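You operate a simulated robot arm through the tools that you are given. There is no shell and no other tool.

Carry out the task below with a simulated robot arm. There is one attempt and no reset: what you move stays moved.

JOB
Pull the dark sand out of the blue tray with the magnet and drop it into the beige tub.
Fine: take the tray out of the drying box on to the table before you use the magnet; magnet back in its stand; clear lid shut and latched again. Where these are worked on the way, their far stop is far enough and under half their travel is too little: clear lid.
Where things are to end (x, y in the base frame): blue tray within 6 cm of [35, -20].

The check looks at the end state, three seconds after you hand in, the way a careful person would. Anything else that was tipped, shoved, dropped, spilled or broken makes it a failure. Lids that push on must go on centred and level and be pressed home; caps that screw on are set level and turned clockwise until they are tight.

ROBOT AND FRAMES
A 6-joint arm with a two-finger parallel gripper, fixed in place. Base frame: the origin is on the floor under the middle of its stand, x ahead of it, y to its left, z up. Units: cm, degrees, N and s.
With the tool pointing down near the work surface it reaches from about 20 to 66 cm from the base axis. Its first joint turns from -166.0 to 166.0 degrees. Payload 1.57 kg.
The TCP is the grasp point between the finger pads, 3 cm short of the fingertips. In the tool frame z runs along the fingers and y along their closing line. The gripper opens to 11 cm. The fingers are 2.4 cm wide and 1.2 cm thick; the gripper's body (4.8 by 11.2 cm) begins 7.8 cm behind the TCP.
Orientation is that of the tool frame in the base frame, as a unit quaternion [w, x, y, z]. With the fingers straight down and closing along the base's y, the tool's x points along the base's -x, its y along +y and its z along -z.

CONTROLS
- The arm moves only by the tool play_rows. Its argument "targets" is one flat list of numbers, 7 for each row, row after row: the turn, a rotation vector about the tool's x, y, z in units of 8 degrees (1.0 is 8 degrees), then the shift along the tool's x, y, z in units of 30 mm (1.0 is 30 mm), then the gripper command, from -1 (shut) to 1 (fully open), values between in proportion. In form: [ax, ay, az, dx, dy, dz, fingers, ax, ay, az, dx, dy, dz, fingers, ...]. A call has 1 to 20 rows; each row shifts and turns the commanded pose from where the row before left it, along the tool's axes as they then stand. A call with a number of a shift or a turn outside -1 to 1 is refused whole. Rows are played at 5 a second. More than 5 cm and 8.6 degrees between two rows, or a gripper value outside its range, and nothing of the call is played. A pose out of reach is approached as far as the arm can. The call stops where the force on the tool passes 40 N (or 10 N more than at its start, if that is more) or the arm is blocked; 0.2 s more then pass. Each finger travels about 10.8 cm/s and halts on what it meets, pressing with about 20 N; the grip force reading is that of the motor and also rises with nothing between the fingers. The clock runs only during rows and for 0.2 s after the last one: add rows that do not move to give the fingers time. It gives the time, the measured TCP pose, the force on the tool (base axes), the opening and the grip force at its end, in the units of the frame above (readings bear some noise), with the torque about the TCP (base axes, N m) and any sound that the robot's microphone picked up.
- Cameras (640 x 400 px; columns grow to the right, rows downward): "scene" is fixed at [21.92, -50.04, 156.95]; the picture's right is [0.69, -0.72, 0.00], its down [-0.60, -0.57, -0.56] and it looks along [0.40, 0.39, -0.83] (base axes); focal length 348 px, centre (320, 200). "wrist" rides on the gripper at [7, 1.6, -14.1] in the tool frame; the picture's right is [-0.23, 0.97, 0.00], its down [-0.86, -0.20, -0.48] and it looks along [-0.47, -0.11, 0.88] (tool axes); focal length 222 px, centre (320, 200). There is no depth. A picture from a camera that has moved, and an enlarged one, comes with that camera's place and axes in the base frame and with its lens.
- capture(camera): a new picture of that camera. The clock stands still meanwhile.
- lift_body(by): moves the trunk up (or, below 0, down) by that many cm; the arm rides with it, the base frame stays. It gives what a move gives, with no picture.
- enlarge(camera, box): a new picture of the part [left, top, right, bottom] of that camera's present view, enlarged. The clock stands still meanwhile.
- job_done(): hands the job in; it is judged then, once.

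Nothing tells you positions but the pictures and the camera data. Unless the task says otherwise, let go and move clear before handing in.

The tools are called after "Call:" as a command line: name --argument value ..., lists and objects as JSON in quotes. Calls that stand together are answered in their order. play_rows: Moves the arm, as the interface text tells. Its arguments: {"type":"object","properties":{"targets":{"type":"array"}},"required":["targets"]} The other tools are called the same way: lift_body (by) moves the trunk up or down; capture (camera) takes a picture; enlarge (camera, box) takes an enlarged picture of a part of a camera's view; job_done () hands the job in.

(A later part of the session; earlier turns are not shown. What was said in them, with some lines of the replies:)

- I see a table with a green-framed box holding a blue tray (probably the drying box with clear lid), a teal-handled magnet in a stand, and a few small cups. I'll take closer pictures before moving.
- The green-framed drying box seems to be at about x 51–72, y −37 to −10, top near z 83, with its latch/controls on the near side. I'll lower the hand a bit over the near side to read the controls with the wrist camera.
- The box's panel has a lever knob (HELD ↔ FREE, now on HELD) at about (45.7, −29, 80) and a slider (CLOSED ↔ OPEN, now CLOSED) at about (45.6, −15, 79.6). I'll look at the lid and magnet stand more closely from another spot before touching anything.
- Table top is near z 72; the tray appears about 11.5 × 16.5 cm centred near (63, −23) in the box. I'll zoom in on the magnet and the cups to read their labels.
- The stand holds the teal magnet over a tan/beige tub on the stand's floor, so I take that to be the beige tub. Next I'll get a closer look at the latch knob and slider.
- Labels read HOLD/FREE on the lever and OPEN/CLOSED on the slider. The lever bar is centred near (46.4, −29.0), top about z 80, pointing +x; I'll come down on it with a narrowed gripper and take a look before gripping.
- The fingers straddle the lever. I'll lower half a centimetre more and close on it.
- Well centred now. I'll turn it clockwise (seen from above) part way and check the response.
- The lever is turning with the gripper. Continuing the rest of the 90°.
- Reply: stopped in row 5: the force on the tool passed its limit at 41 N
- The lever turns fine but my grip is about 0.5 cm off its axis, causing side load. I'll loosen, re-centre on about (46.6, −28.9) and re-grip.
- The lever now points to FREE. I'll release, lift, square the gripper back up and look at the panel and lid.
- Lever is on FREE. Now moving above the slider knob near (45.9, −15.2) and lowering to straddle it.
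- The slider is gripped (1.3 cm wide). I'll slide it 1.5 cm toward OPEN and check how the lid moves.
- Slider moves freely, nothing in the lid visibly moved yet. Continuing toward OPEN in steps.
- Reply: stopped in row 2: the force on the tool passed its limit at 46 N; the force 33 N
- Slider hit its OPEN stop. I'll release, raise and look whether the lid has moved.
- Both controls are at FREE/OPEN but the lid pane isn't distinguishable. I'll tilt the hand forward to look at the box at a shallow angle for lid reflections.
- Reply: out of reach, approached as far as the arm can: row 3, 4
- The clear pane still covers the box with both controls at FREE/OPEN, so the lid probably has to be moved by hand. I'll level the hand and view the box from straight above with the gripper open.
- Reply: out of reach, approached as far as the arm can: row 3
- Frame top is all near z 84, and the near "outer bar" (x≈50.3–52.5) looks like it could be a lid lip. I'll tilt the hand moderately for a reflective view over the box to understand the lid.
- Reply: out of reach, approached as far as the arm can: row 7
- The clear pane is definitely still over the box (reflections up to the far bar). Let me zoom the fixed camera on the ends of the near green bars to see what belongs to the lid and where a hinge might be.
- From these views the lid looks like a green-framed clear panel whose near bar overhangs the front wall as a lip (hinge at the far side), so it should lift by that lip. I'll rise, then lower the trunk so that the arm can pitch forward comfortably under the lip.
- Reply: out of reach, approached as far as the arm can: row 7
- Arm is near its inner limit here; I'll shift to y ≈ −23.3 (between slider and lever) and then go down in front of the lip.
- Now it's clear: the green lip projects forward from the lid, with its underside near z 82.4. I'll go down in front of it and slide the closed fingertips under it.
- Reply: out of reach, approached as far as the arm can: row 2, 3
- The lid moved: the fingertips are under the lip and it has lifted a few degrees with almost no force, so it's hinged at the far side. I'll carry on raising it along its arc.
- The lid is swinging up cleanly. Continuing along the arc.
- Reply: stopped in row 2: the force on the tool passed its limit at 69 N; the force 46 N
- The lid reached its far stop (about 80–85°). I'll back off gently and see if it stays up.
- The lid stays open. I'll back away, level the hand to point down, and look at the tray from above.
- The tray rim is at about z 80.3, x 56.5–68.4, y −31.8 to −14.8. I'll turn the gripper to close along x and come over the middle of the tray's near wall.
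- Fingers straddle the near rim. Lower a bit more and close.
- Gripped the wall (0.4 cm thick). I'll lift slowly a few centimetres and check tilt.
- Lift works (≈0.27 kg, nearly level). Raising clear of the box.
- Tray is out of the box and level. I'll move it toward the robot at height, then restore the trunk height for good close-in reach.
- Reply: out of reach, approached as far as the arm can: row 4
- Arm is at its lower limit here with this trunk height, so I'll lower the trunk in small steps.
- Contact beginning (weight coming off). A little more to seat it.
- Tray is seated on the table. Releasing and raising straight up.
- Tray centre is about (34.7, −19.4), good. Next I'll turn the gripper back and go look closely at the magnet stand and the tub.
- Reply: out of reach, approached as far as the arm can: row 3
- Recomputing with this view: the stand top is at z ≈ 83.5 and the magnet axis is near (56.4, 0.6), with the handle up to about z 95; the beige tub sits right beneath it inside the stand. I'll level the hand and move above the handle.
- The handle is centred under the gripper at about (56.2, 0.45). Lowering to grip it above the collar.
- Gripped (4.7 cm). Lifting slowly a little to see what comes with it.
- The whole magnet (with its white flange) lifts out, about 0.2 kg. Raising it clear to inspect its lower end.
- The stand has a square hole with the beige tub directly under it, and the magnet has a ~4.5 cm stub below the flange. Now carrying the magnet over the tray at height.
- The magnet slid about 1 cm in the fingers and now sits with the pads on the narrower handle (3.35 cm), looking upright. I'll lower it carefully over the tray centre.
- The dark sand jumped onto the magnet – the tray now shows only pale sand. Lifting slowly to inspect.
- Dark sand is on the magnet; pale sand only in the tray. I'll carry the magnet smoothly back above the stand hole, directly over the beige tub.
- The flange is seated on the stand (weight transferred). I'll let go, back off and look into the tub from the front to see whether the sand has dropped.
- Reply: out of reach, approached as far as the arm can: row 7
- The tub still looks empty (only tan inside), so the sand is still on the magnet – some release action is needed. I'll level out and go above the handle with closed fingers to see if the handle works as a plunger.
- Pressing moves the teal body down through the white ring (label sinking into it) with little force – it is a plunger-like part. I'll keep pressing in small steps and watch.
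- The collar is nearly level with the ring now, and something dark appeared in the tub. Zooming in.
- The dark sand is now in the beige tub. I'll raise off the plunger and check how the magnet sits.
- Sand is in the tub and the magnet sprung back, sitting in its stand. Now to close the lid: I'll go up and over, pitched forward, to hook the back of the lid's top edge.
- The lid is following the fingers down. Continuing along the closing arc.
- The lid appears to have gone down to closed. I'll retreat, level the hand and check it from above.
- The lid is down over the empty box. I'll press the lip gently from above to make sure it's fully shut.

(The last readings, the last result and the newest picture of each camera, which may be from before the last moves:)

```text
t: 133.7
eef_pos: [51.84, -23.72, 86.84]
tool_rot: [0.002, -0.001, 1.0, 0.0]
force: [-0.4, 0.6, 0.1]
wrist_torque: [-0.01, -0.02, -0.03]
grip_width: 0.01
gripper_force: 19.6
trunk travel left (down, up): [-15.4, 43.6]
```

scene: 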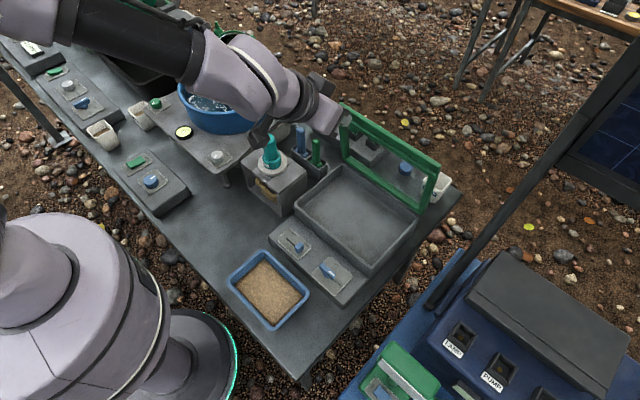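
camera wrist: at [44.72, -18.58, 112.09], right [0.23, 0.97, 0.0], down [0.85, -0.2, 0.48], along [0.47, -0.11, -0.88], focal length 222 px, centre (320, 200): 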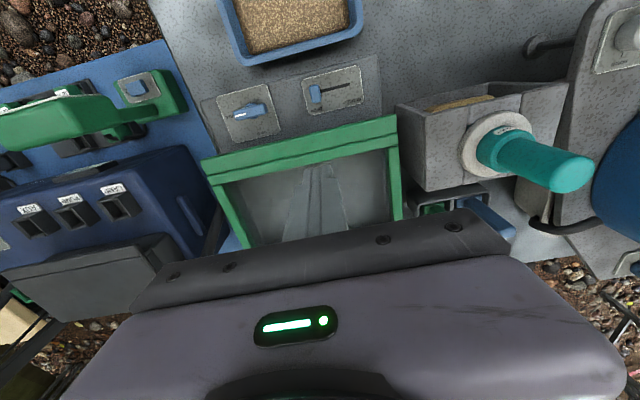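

Call:
play_rows --targets '[0, 0, 0, 0, 0, 0.06, -1, 0, 0, 0, 0, 0, 0.06, -1, 0, 0, 0, 0, 0, 0.06, -1, 0, 0, 0, 0, 0, 0, -1]'

```text
t: 134.7
eef_pos: [51.6, -23.65, 86.25]
tool_rot: [0.002, -0.001, 1.0, -0.001]
force: [-0.8, 0.6, 1.0]
wrist_torque: [0.01, 0.03, -0.07]
grip_width: 0.02
gripper_force: 20.2
trunk travel left (down, up): [-15.4, 43.6]
```

Call:
play_rows --targets '[0, 0, 0, 0, 0, 0.06, -1, 0, 0, 0, 0, 0, 0.06, -1, 0, 0, 0, 0, 0, 0, -1]'

```text
t: 135.5
eef_pos: [51.6, -23.6, 85.85]
tool_rot: [0.001, 0.0, 1.0, 0.0]
force: [0.6, -0.4, -0.2]
wrist_torque: [-0.02, 0.03, 0.02]
grip_width: 0.0
gripper_force: 19.6
trunk travel left (down, up): [-15.4, 43.6]
```

Call:
enlarge --camera "scene" --box '[290, 190, 370, 250]'

Call:
enlarge --camera "wrist" --box '[180, 60, 440, 240]'

```text
6.67 times, centred on (330, 220) of scene
camera zoom: at [21.92, -50.04, 156.95], right [0.69, -0.72, 0.0], down [-0.6, -0.57, -0.56], along [0.4, 0.39, -0.83], focal length 2321 px, centre (253, 67)
```

zoom: 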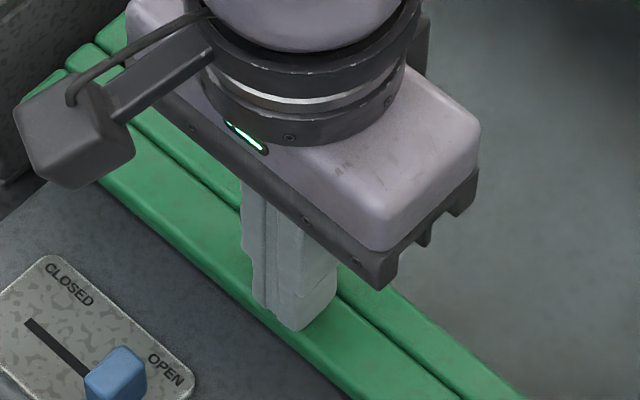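

```text
2.22 times, centred on (310, 150) of wrist
camera zoom: at [44.62, -22.17, 100.05], right [0.23, 0.97, 0.0], down [0.85, -0.2, 0.48], along [0.47, -0.11, -0.88], focal length 494 px, centre (342, 311)
```

zoom: 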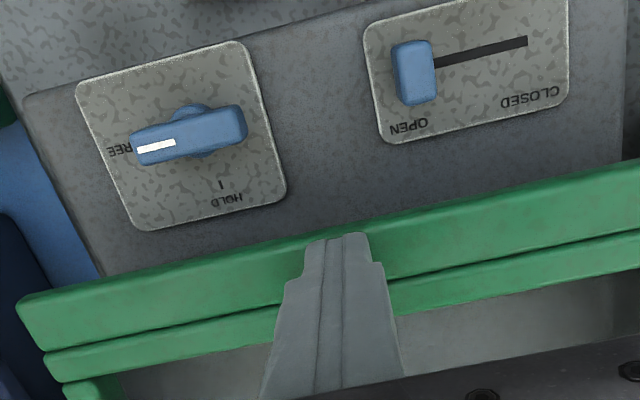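

Call:
play_rows --targets '[0, 0, 0, 0, 0, 0.06, -1, 0, 0, 0, 0, 0, 0.06, -1, 0, 0, 0, 0, 0, 0, -1]'

```text
t: 136.3
eef_pos: [51.53, -23.62, 85.66]
tool_rot: [0.004, 0.0, 1.0, -0.001]
force: [1.8, -0.8, 27.8]
wrist_torque: [0.03, 0.2, -0.05]
grip_width: 0.01
gripper_force: 20.0
trunk travel left (down, up): [-15.4, 43.6]
```

Firm contact – the lid is fully shut. Next: slide the slider back to CLOSED. Moving above it.

Call:
play_rows --targets '[0, 0, 0, 0, 0, -0.5, -1, 0, 0, 0, 0, 0, -0.8, -0.2, 0, 0, 0, 0, 0, -0.8, -0.2, 0, 0, 0, 0.64, 0.44, 0, -0.2, 0, 0, 0, 0.64, 0.44, 0, -0.2, 0, 0, 0, 0.64, 0.44, 0, -0.2, 0, 0, 0, 0, 0, 0.8, -0.2, 0, 0, 0, 0, 0, 0.8, -0.2, 0, 0, 0, 0, 0, 0, -0.2]'

Call:
enlarge --camera "wrist" --box '[180, 90, 440, 250]'

```text
t: 138.3
eef_pos: [45.94, -19.66, 87.03]
tool_rot: [0.003, -0.002, 1.0, 0.0]
force: [-0.1, 1.3, 0.6]
wrist_torque: [-0.05, 0.01, -0.02]
grip_width: 4.38
gripper_force: 0.1
trunk travel left (down, up): [-15.4, 43.6]
```

```text
2.46 times, centred on (310, 170) of wrist
camera zoom: at [38.82, -18.21, 101.21], right [0.23, 0.97, 0.0], down [0.85, -0.2, 0.48], along [0.47, -0.11, -0.88], focal length 547 px, centre (345, 274)
```

zoom: 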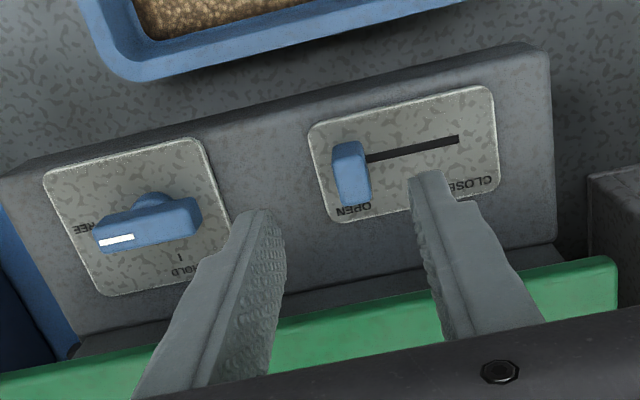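

Call:
play_rows --targets '[0, 0, 0, 0.03, 0, 0.7, -0.2, 0, 0, 0, 0, 0, 0.7, -0.2, 0, 0, 0, 0, 0, 0.6, -0.2, 0, 0, 0, 0, 0, 0, -0.2, 0, 0, 0, 0, 0, 0, -1, 0, 0, 0, 0, 0, 0, -1, 0, 0, 0, 0, 0, 0, -1]'

Call:
enlarge --camera "wrist" --box '[180, 90, 440, 250]'

```text
t: 139.9
eef_pos: [45.76, -19.56, 81.08]
tool_rot: [0.002, -0.002, 1.0, 0.001]
force: [2.8, 15.7, -2.1]
wrist_torque: [0.36, -0.11, 0.01]
grip_width: 1.3
gripper_force: 29.9
trunk travel left (down, up): [-15.4, 43.6]
```

```text
2.46 times, centred on (310, 170) of wrist
camera zoom: at [38.83, -18.11, 95.22], right [0.23, 0.97, 0.0], down [0.85, -0.2, 0.48], along [0.47, -0.11, -0.88], focal length 547 px, centre (345, 274)
```

zoom: 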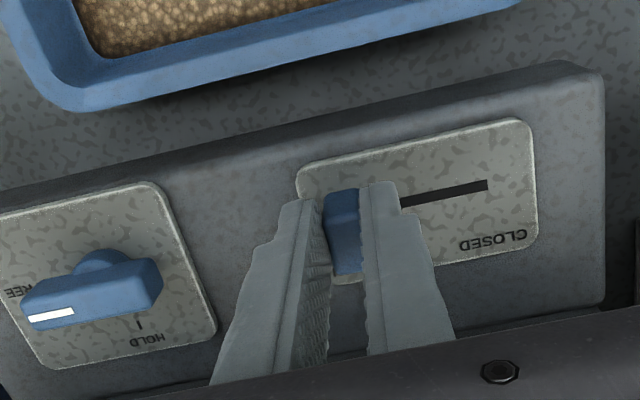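

Call:
play_rows --targets '[0, 0, 0, 0, 0.25, 0, -1, 0, 0, 0, -0.01, 0.25, 0, -1, 0, 0, 0, -0.01, 0.25, 0, -1, 0, 0, 0, -0.01, 0.25, 0, -1, 0, 0, 0, 0, 0.25, 0, -1, 0, 0, 0, 0, 0.2, 0, -1, 0, 0, 0, 0, 0, 0, -1]'

Call:
enlarge --camera "wrist" --box '[180, 90, 440, 250]'

```text
t: 141.5
eef_pos: [45.8, -15.33, 81.03]
tool_rot: [0.001, 0.0, 1.0, 0.001]
force: [-8.9, 0.0, 0.1]
wrist_torque: [0.0, 0.25, -0.01]
grip_width: 1.35
gripper_force: 29.9
trunk travel left (down, up): [-15.4, 43.6]
```

```text
2.46 times, centred on (310, 170) of wrist
camera zoom: at [38.82, -13.87, 95.22], right [0.23, 0.97, 0.0], down [0.85, -0.2, 0.48], along [0.47, -0.11, -0.88], focal length 547 px, centre (345, 274)
```

zoom: 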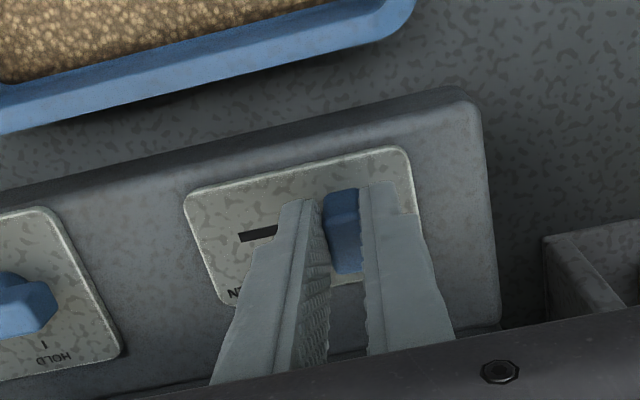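

Call:
play_rows --targets '[0, 0, 0, 0.03, 0.1, 0, -1, 0, 0, 0, 0, 0.06, 0, -1, 0, 0, 0, 0, 0.05, 0, -1, 0, 0, 0, 0, 0, 0, -1]'

Call:
enlarge --camera "wrist" --box '[180, 90, 440, 250]'

```text
t: 142.5
eef_pos: [45.9, -14.75, 81.05]
tool_rot: [0.002, -0.001, 1.0, 0.0]
force: [-0.3, -0.3, 3.9]
wrist_torque: [0.0, -0.17, 0.01]
grip_width: 1.3
gripper_force: 30.1
trunk travel left (down, up): [-15.4, 43.6]
```

```text
2.46 times, centred on (310, 170) of wrist
camera zoom: at [38.79, -13.24, 95.2], right [0.23, 0.97, 0.0], down [0.85, -0.2, 0.48], along [0.47, -0.11, -0.88], focal length 547 px, centre (345, 274)
```

zoom: 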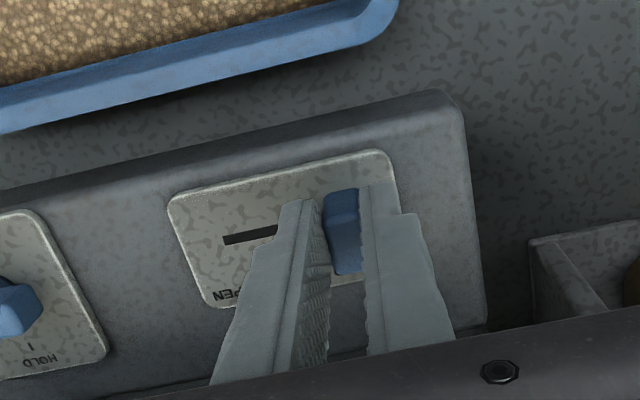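

Call:
play_rows --targets '[0, 0, 0, 0, 0.06, 0, -1, 0, 0, 0, 0, 0.06, 0, -1, 0, 0, 0, 0, 0, 0, -1]'

```text
t: 143.3
eef_pos: [45.86, -14.48, 81.09]
tool_rot: [0.003, -0.001, 1.0, 0.0]
force: [1.7, -7.6, 7.2]
wrist_torque: [-0.26, -0.18, -0.06]
grip_width: 1.35
gripper_force: 29.8
trunk travel left (down, up): [-15.4, 43.6]
```

Call:
play_rows --targets '[0, 0, 0, 0, 0.06, 0, -1, 0, 0, 0, 0, 0, 0, -1]'

```text
t: 143.9
eef_pos: [45.82, -14.43, 81.13]
tool_rot: [0.004, -0.001, 1.0, 0.001]
force: [1.4, -21.8, 10.9]
wrist_torque: [-0.54, -0.09, -0.13]
grip_width: 1.32
gripper_force: 30.1
trunk travel left (down, up): [-15.4, 43.6]
```

Slider is at its CLOSED stop. Releasing and moving to the lever knob.

Call:
play_rows --targets '[0, 0, 0, 0, -0.03, 0, -1, 0, 0, 0, 0, 0, 0, -0.5, 0, 0, 0, 0, 0, 0, -0.3, 0, 0, 0, 0, 0, -0.8, -0.3, 0, 0, 0, 0, 0, -0.8, -0.3, 0, 0, 0, 0, 0, -0.8, -0.3, 0, 0, 0, 0, 0, 0, -0.3]'

Call:
enlarge --camera "wrist" --box '[180, 90, 440, 250]'

Call:
enlarge --camera "scene" --box '[250, 180, 410, 300]'

```text
t: 145.5
eef_pos: [45.77, -14.25, 88.09]
tool_rot: [0.002, -0.001, 1.0, -0.001]
force: [0.0, -0.7, -0.4]
wrist_torque: [0.01, 0.01, 0.0]
grip_width: 3.83
gripper_force: 0.0
trunk travel left (down, up): [-15.4, 43.6]
```

```text
2.46 times, centred on (310, 170) of wrist
camera zoom: at [38.76, -12.79, 102.37], right [0.23, 0.97, 0.0], down [0.85, -0.2, 0.48], along [0.47, -0.11, -0.88], focal length 547 px, centre (345, 274)
```

zoom: 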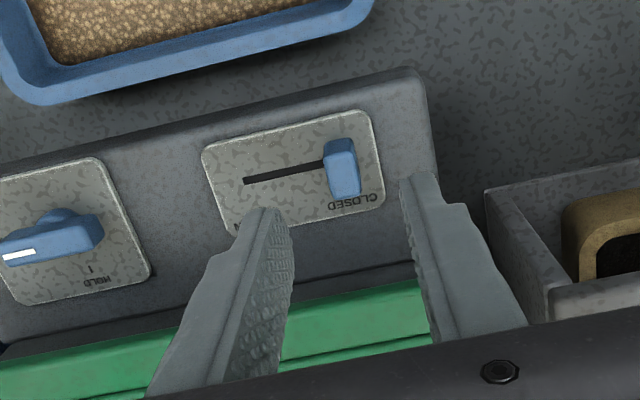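

```text
3.33 times, centred on (330, 240) of scene
camera zoom: at [21.92, -50.04, 156.95], right [0.69, -0.72, 0.0], down [-0.6, -0.57, -0.56], along [0.4, 0.39, -0.83], focal length 1161 px, centre (287, 67)
```

zoom: 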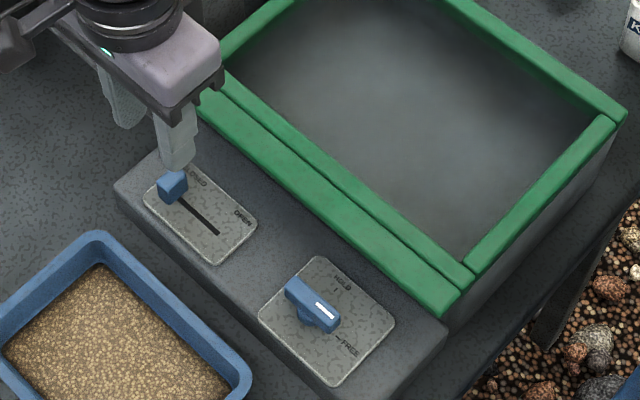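

Slider is CLOSED again. Now over to the lever: turning the gripper to close across it, then I'll bring it from FREE back to HOLD.

Call:
play_rows --targets '[0, 0, 0, -0.046, -0.82, -0.1, -0.1, 0, 0, 0, -0.046, -0.82, 0, -0.1, 0, 0, 0, -0.046, -0.82, 0, -0.1, 0, 0, 0, -0.046, -0.82, 0, -0.1, 0, 0, 0, -0.046, -0.82, 0, -0.1, 0, 0, 0, -0.046, -0.82, 0, -0.1, 0, 0, 0.9375, 0, 0, 0, -0.1, 0, 0, 0.9375, 0, 0, 0, -0.1, 0, 0, 0.9375, 0, 0, 0, -0.1, 0, 0, 0.9375, 0, 0, 0, -0.1, 0, 0, 0.9375, 0, 0, 0, -0.1, 0, 0, 0.9375, 0, 0, 0, -0.1, 0, 0, 0.9375, 0, 0, 0, -0.1, 0, 0, 0.9375, 0, 0, 0, -0.1, 0, 0, 0.9375, 0, 0, 0, -0.1, 0, 0, 0.9375, 0, 0, 0, -0.1, 0, 0, 0.9375, 0, 0, 0, -0.1, 0, 0, 0.9375, 0, 0, 0, -0.1, 0, 0, 0, 0, 0, 0, -0.1]'

Call:
capture --camera "wrist"

```text
t: 149.5
eef_pos: [46.56, -29.03, 88.44]
tool_rot: [0.001, 0.707, 0.707, 0.002]
force: [0.8, -0.3, 0.3]
wrist_torque: [0.0, 0.01, 0.04]
grip_width: 4.93
gripper_force: 0.1
trunk travel left (down, up): [-15.4, 43.6]
```

```text
taken
camera wrist: at [48.21, -22.19, 102.71], right [0.97, -0.23, 0.0], down [-0.2, -0.86, 0.48], along [-0.11, -0.47, -0.88], focal length 222 px, centre (320, 200)
```

wrist: 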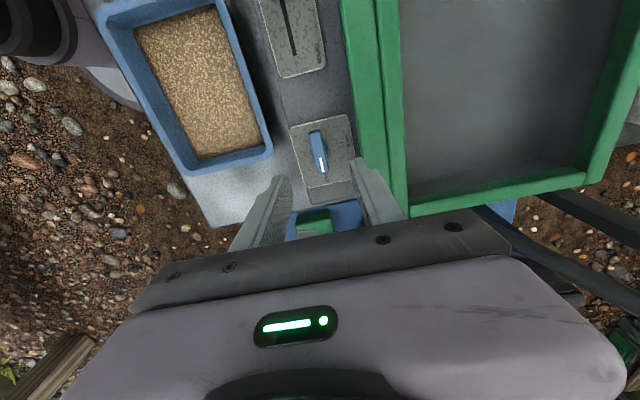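

Call:
play_rows --targets '[0, 0, 0, 0, 0, 0, -0.35, 0, 0, 0, 0, 0, 0, -0.35, 0, 0, 0, 0, 0, 0.8, -0.35, 0, 0, 0, 0, 0, 0.8, -0.35, 0, 0, 0, 0, 0, 0.7, -0.35, 0, 0, 0, 0, 0, 0.2, -0.35, 0, 0, 0, 0, 0, 0, -0.35]'

Call:
capture --camera "wrist"

```text
t: 151.1
eef_pos: [46.6, -29.08, 80.99]
tool_rot: [0.002, 0.707, 0.708, 0.001]
force: [-0.7, 0.9, 0.4]
wrist_torque: [-0.07, 0.0, 0.02]
grip_width: 3.59
gripper_force: 0.1
trunk travel left (down, up): [-15.4, 43.6]
```

```text
taken
camera wrist: at [48.23, -22.24, 95.24], right [0.97, -0.23, 0.0], down [-0.2, -0.86, 0.48], along [-0.1, -0.47, -0.88], focal length 222 px, centre (320, 200)
```

wrist: 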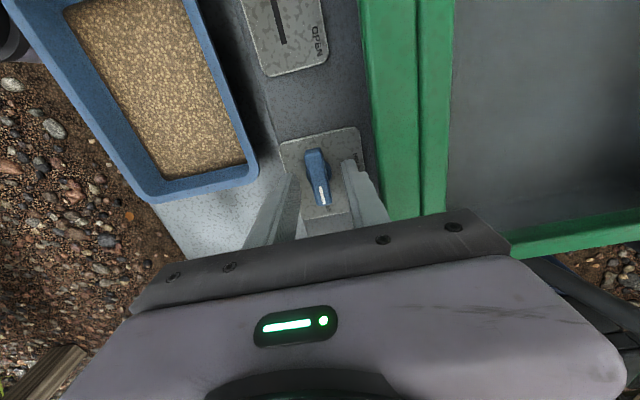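

Lever is between the fingers. Closing on it.

Call:
play_rows --targets '[0, 0, 0, 0, 0, 0, -0.7, 0, 0, 0, 0, 0, 0, -1, 0, 0, 0, 0, 0, 0, -1, 0, 0, 0, 0, 0, 0, -1]'

```text
t: 152.1
eef_pos: [46.6, -29.14, 81.05]
tool_rot: [0.0, 0.707, 0.707, 0.001]
force: [-7.3, -0.8, -3.3]
wrist_torque: [-0.32, 0.4, 0.02]
grip_width: 1.39
gripper_force: 30.2
trunk travel left (down, up): [-15.4, 43.6]
```

Call:
play_rows --targets '[0, 0, 0, 0, -0.03, 0, -1, 0, 0, -0.8, 0, 0, 0, -1, 0, 0, -0.8, 0, 0, 0, -1, 0, 0, -0.8, 0, 0, 0, -1, 0, 0, -0.8, 0, 0, 0, -1, 0, 0, 0, 0, 0, 0, -1]'

Call:
capture --camera "wrist"

```text
t: 153.5
eef_pos: [46.69, -29.1, 81.04]
tool_rot: [0.002, 0.533, 0.846, 0.001]
force: [5.5, -0.7, 1.7]
wrist_torque: [0.54, 0.28, 0.01]
grip_width: 1.39
gripper_force: 29.9
trunk travel left (down, up): [-15.4, 43.6]
```

```text
taken
camera wrist: at [45.01, -22.21, 95.23], right [0.98, 0.22, 0.0], down [0.19, -0.86, 0.48], along [0.11, -0.47, -0.88], focal length 222 px, centre (320, 200)
```

wrist: 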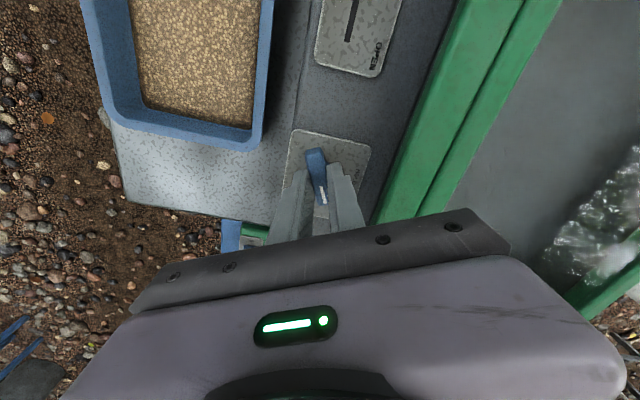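

Call:
play_rows --targets '[0, 0, -0.8, 0, 0, 0, -1, 0, 0, -0.8, 0, 0, 0, -1, 0, 0, -0.8, 0, 0, 0, -1, 0, 0, -0.8, 0, 0, 0, -1, 0, 0, -0.8, 0, 0, 0, -1, 0, 0, -0.8, 0, 0, 0, -1, 0, 0, -0.8, 0, 0, 0, -1, 0, 0, -0.8, 0, 0, 0, -1, 0, 0, -0.8, 0, 0, 0, -1, 0, 0, 0, 0, 0, 0, -1]'

Call:
capture --camera "wrist"

```text
t: 155.7
eef_pos: [46.65, -29.0, 80.98]
tool_rot: [0.003, 0.058, 0.998, 0.0]
force: [19.2, 6.8, 11.2]
wrist_torque: [0.1, -1.14, -0.01]
grip_width: 1.39
gripper_force: 30.4
trunk travel left (down, up): [-15.4, 43.6]
```

```text
taken
camera wrist: at [39.88, -26.69, 95.2], right [0.34, 0.94, 0.0], down [0.82, -0.3, 0.48], along [0.45, -0.16, -0.88], focal length 222 px, centre (320, 200)
```

wrist: 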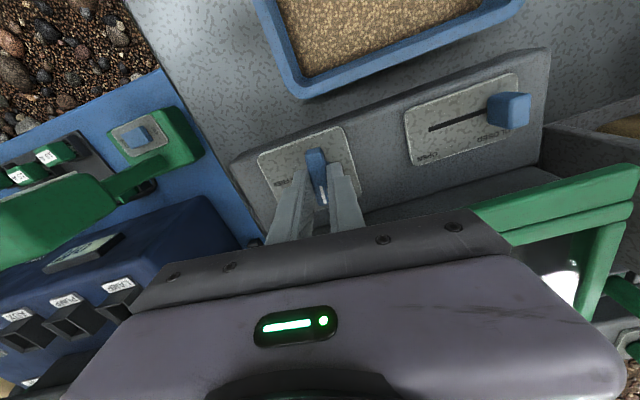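

Call:
play_rows --targets '[0, 0, 0, -0.06, 0.02, 0, -1, 0, 0, -0.42, 0, 0, 0, -1, 0, 0, -0.42, 0, 0, 0, -1, 0, 0, 0, 0, 0, 0, -1]'

```text
t: 156.7
eef_pos: [46.54, -29.01, 81.01]
tool_rot: [0.002, 0.0, 1.0, 0.0]
force: [0.1, -4.8, 15.2]
wrist_torque: [-0.13, 0.84, -0.01]
grip_width: 1.4
gripper_force: 30.2
trunk travel left (down, up): [-15.4, 43.6]
```

Call:
play_rows --targets '[0, 0, -0.3, 0, 0, 0, -1, 0, 0, 0, 0, 0, 0, -1]'

Call:
enlarge --camera "wrist" --box '[220, 100, 420, 240]'

```text
t: 157.3
eef_pos: [46.61, -29.0, 80.94]
tool_rot: [0.002, -0.02, 1.0, -0.001]
force: [-4.8, -4.5, 10.7]
wrist_torque: [-0.32, 0.15, -0.91]
grip_width: 1.45
gripper_force: 30.8
trunk travel left (down, up): [-15.4, 43.6]
```

```text
2.86 times, centred on (320, 170) of wrist
camera zoom: at [39.58, -27.8, 95.19], right [0.19, 0.98, 0.0], down [0.86, -0.16, 0.48], along [0.47, -0.09, -0.88], focal length 635 px, centre (320, 286)
```

zoom: 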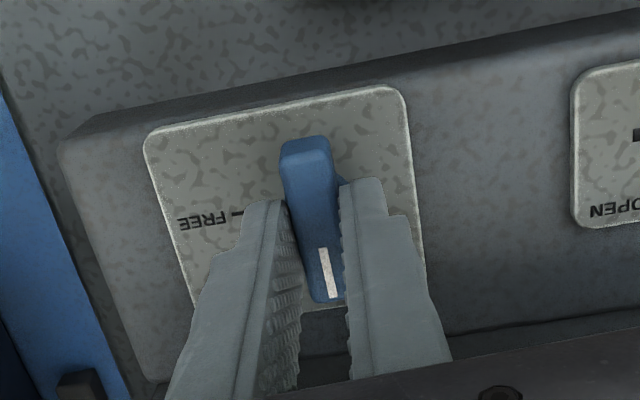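

The lever hit its HOLD stop. Relaxing, releasing and raising clear.

Call:
play_rows --targets '[0, 0, 0.25, 0, 0, 0, -1, 0, 0, 0, 0, 0, 0, -0.6, 0, 0, 0, 0, 0, 0, -0.3, 0, 0, 0, 0, 0, 0, -0.3, 0, 0, 0, 0, 0, -0.7, -0.3, 0, 0, 0, 0, 0, -0.9, -0.3, 0, 0, 0, 0, 0, -0.9, -0.3, 0, 0, 0, 0.5, 0, -0.9, -0.3, 0, 0, 0, 0.5, 0, -0.9, -0.3, 0, 0, 0, 0, 0, 0, -0.3]'

Call:
capture --camera "wrist"

Call:
enlarge --camera "scene" --box '[250, 180, 410, 300]'

```text
t: 159.5
eef_pos: [43.9, -28.9, 93.93]
tool_rot: [0.001, -0.004, 1.0, 0.0]
force: [-0.6, 0.1, -0.1]
wrist_torque: [0.01, -0.02, 0.01]
grip_width: 3.84
gripper_force: 0.1
trunk travel left (down, up): [-15.4, 43.6]
```

```text
taken
camera wrist: at [36.76, -27.47, 108.13], right [0.22, 0.98, 0.0], down [0.85, -0.19, 0.48], along [0.47, -0.1, -0.88], focal length 222 px, centre (320, 200)
```

wrist: 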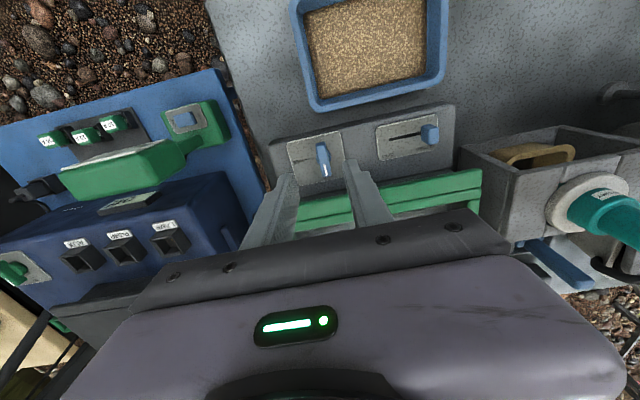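

```text
3.33 times, centred on (330, 240) of scene
camera zoom: at [21.92, -50.04, 156.95], right [0.69, -0.72, 0.0], down [-0.6, -0.57, -0.56], along [0.4, 0.39, -0.83], focal length 1161 px, centre (287, 67)
```

zoom: 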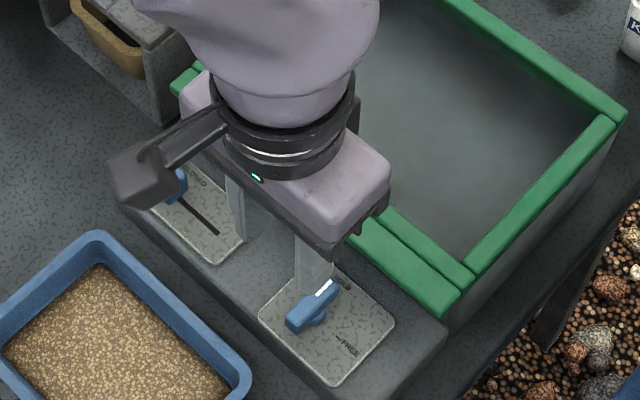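

Everything's back in place; I'll raise the arm clear and do a final overall check.

Call:
play_rows --targets '[0, 0, 0, 0, 0.3, -0.9, -0.3, 0, 0, 0, 0, 0.6, -0.9, -0.3, 0, 0, 0, 0, 0.9, -0.9, -0.3, 0, 0, 0, 0, 0.9, -0.9, -0.3, 0, 0, 0, 0, 0.9, -0.9, -0.3, 0, 0, 0, 0.5, 0.9, -0.9, 0, 0, 0, 0, 0.5, 0.9, -0.6, 0, 0, 0, 0, 0.5, 0.9, 0, 0, 0, 0, 0, 0, 0.9, 0, 0, 0, 0, 0, 0, 0.9, 0, 0, 0, 0, 0, 0, 0.6, 0, 0, 0, 0, 0, 0, 0, 0, 0]'

Call:
capture --camera "scene"

Call:
enlarge --camera "scene" --box '[200, 120, 440, 340]'

Call:
enlarge --camera "scene" --box '[240, 130, 320, 210]'

```text
t: 162.1
eef_pos: [38.84, -3.02, 111.84]
tool_rot: [0.002, -0.003, 1.0, 0.0]
force: [-0.6, 0.7, -0.5]
wrist_torque: [0.03, 0.0, -0.01]
grip_width: 5.5
gripper_force: 0.1
trunk travel left (down, up): [-15.4, 43.6]
```

```text
taken
```

scene: 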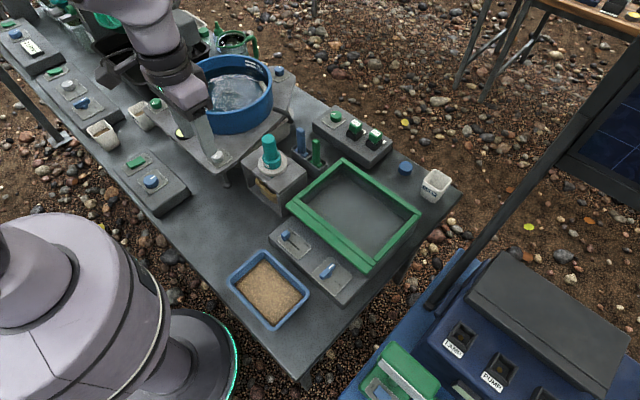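

```text
1.82 times, centred on (320, 230) of scene
camera zoom: at [21.92, -50.04, 156.95], right [0.69, -0.72, 0.0], down [-0.6, -0.57, -0.56], along [0.4, 0.39, -0.83], focal length 633 px, centre (320, 146)
```

zoom: 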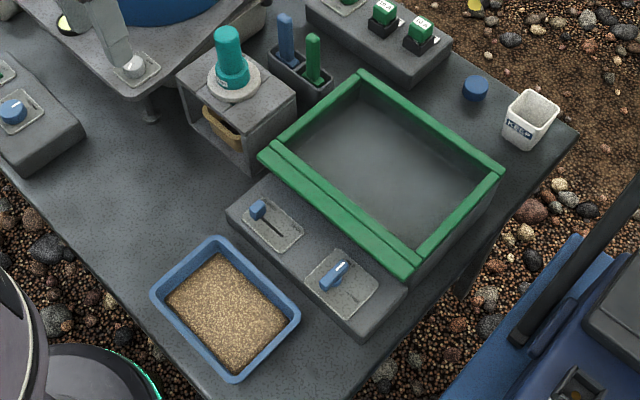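

```text
5.00 times, centred on (280, 170) of scene
camera zoom: at [21.92, -50.04, 156.95], right [0.69, -0.72, 0.0], down [-0.6, -0.57, -0.56], along [0.4, 0.39, -0.83], focal length 1741 px, centre (520, 350)
```

zoom: 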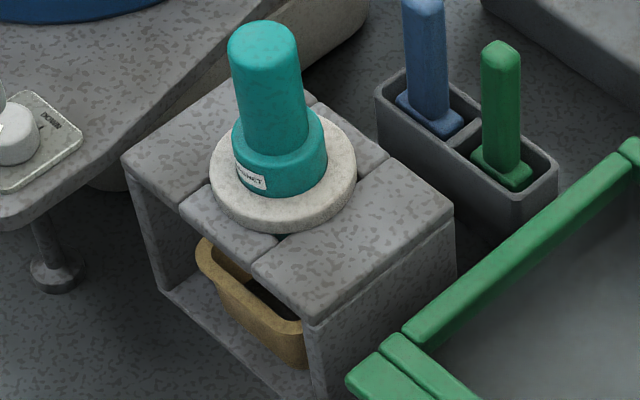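

Final check: tray is on the table at about (34, −20.5) with only pale sand. The dark sand is in the beige tub and the magnet is seated in its stand. The clear lid is shut with slider on CLOSED and lever on HOLD, and the arm is clear with nothing else disturbed. Handing in.

Call:
job_done

```text
The job is handed in.
```

The job is handed in; the tool accepted it but gave no verdict, so the end state below is what I saw in the last pictures.

- **Dark sand:** it is in the beige tub under the magnet stand, and only pale sand is left in the tray. It came off the magnet when I pressed the handle down with the magnet seated in its stand.
- **Blue tray:** it is on the table with its centre at about (34, −20), inside the 6 cm allowed around [35, −20].
- **Magnet:** it is back in its stand, seated on its white ring.
- **Clear lid:** I opened it to its far stop before taking the tray out. It is now shut and firm when pressed, with the slider on CLOSED and the lever on HOLD.

I saw nothing tipped, spilled or out of place in the final pictures. The arm is clear of everything, with the gripper empty and half open. The trunk is about 7 cm lower than where it started.
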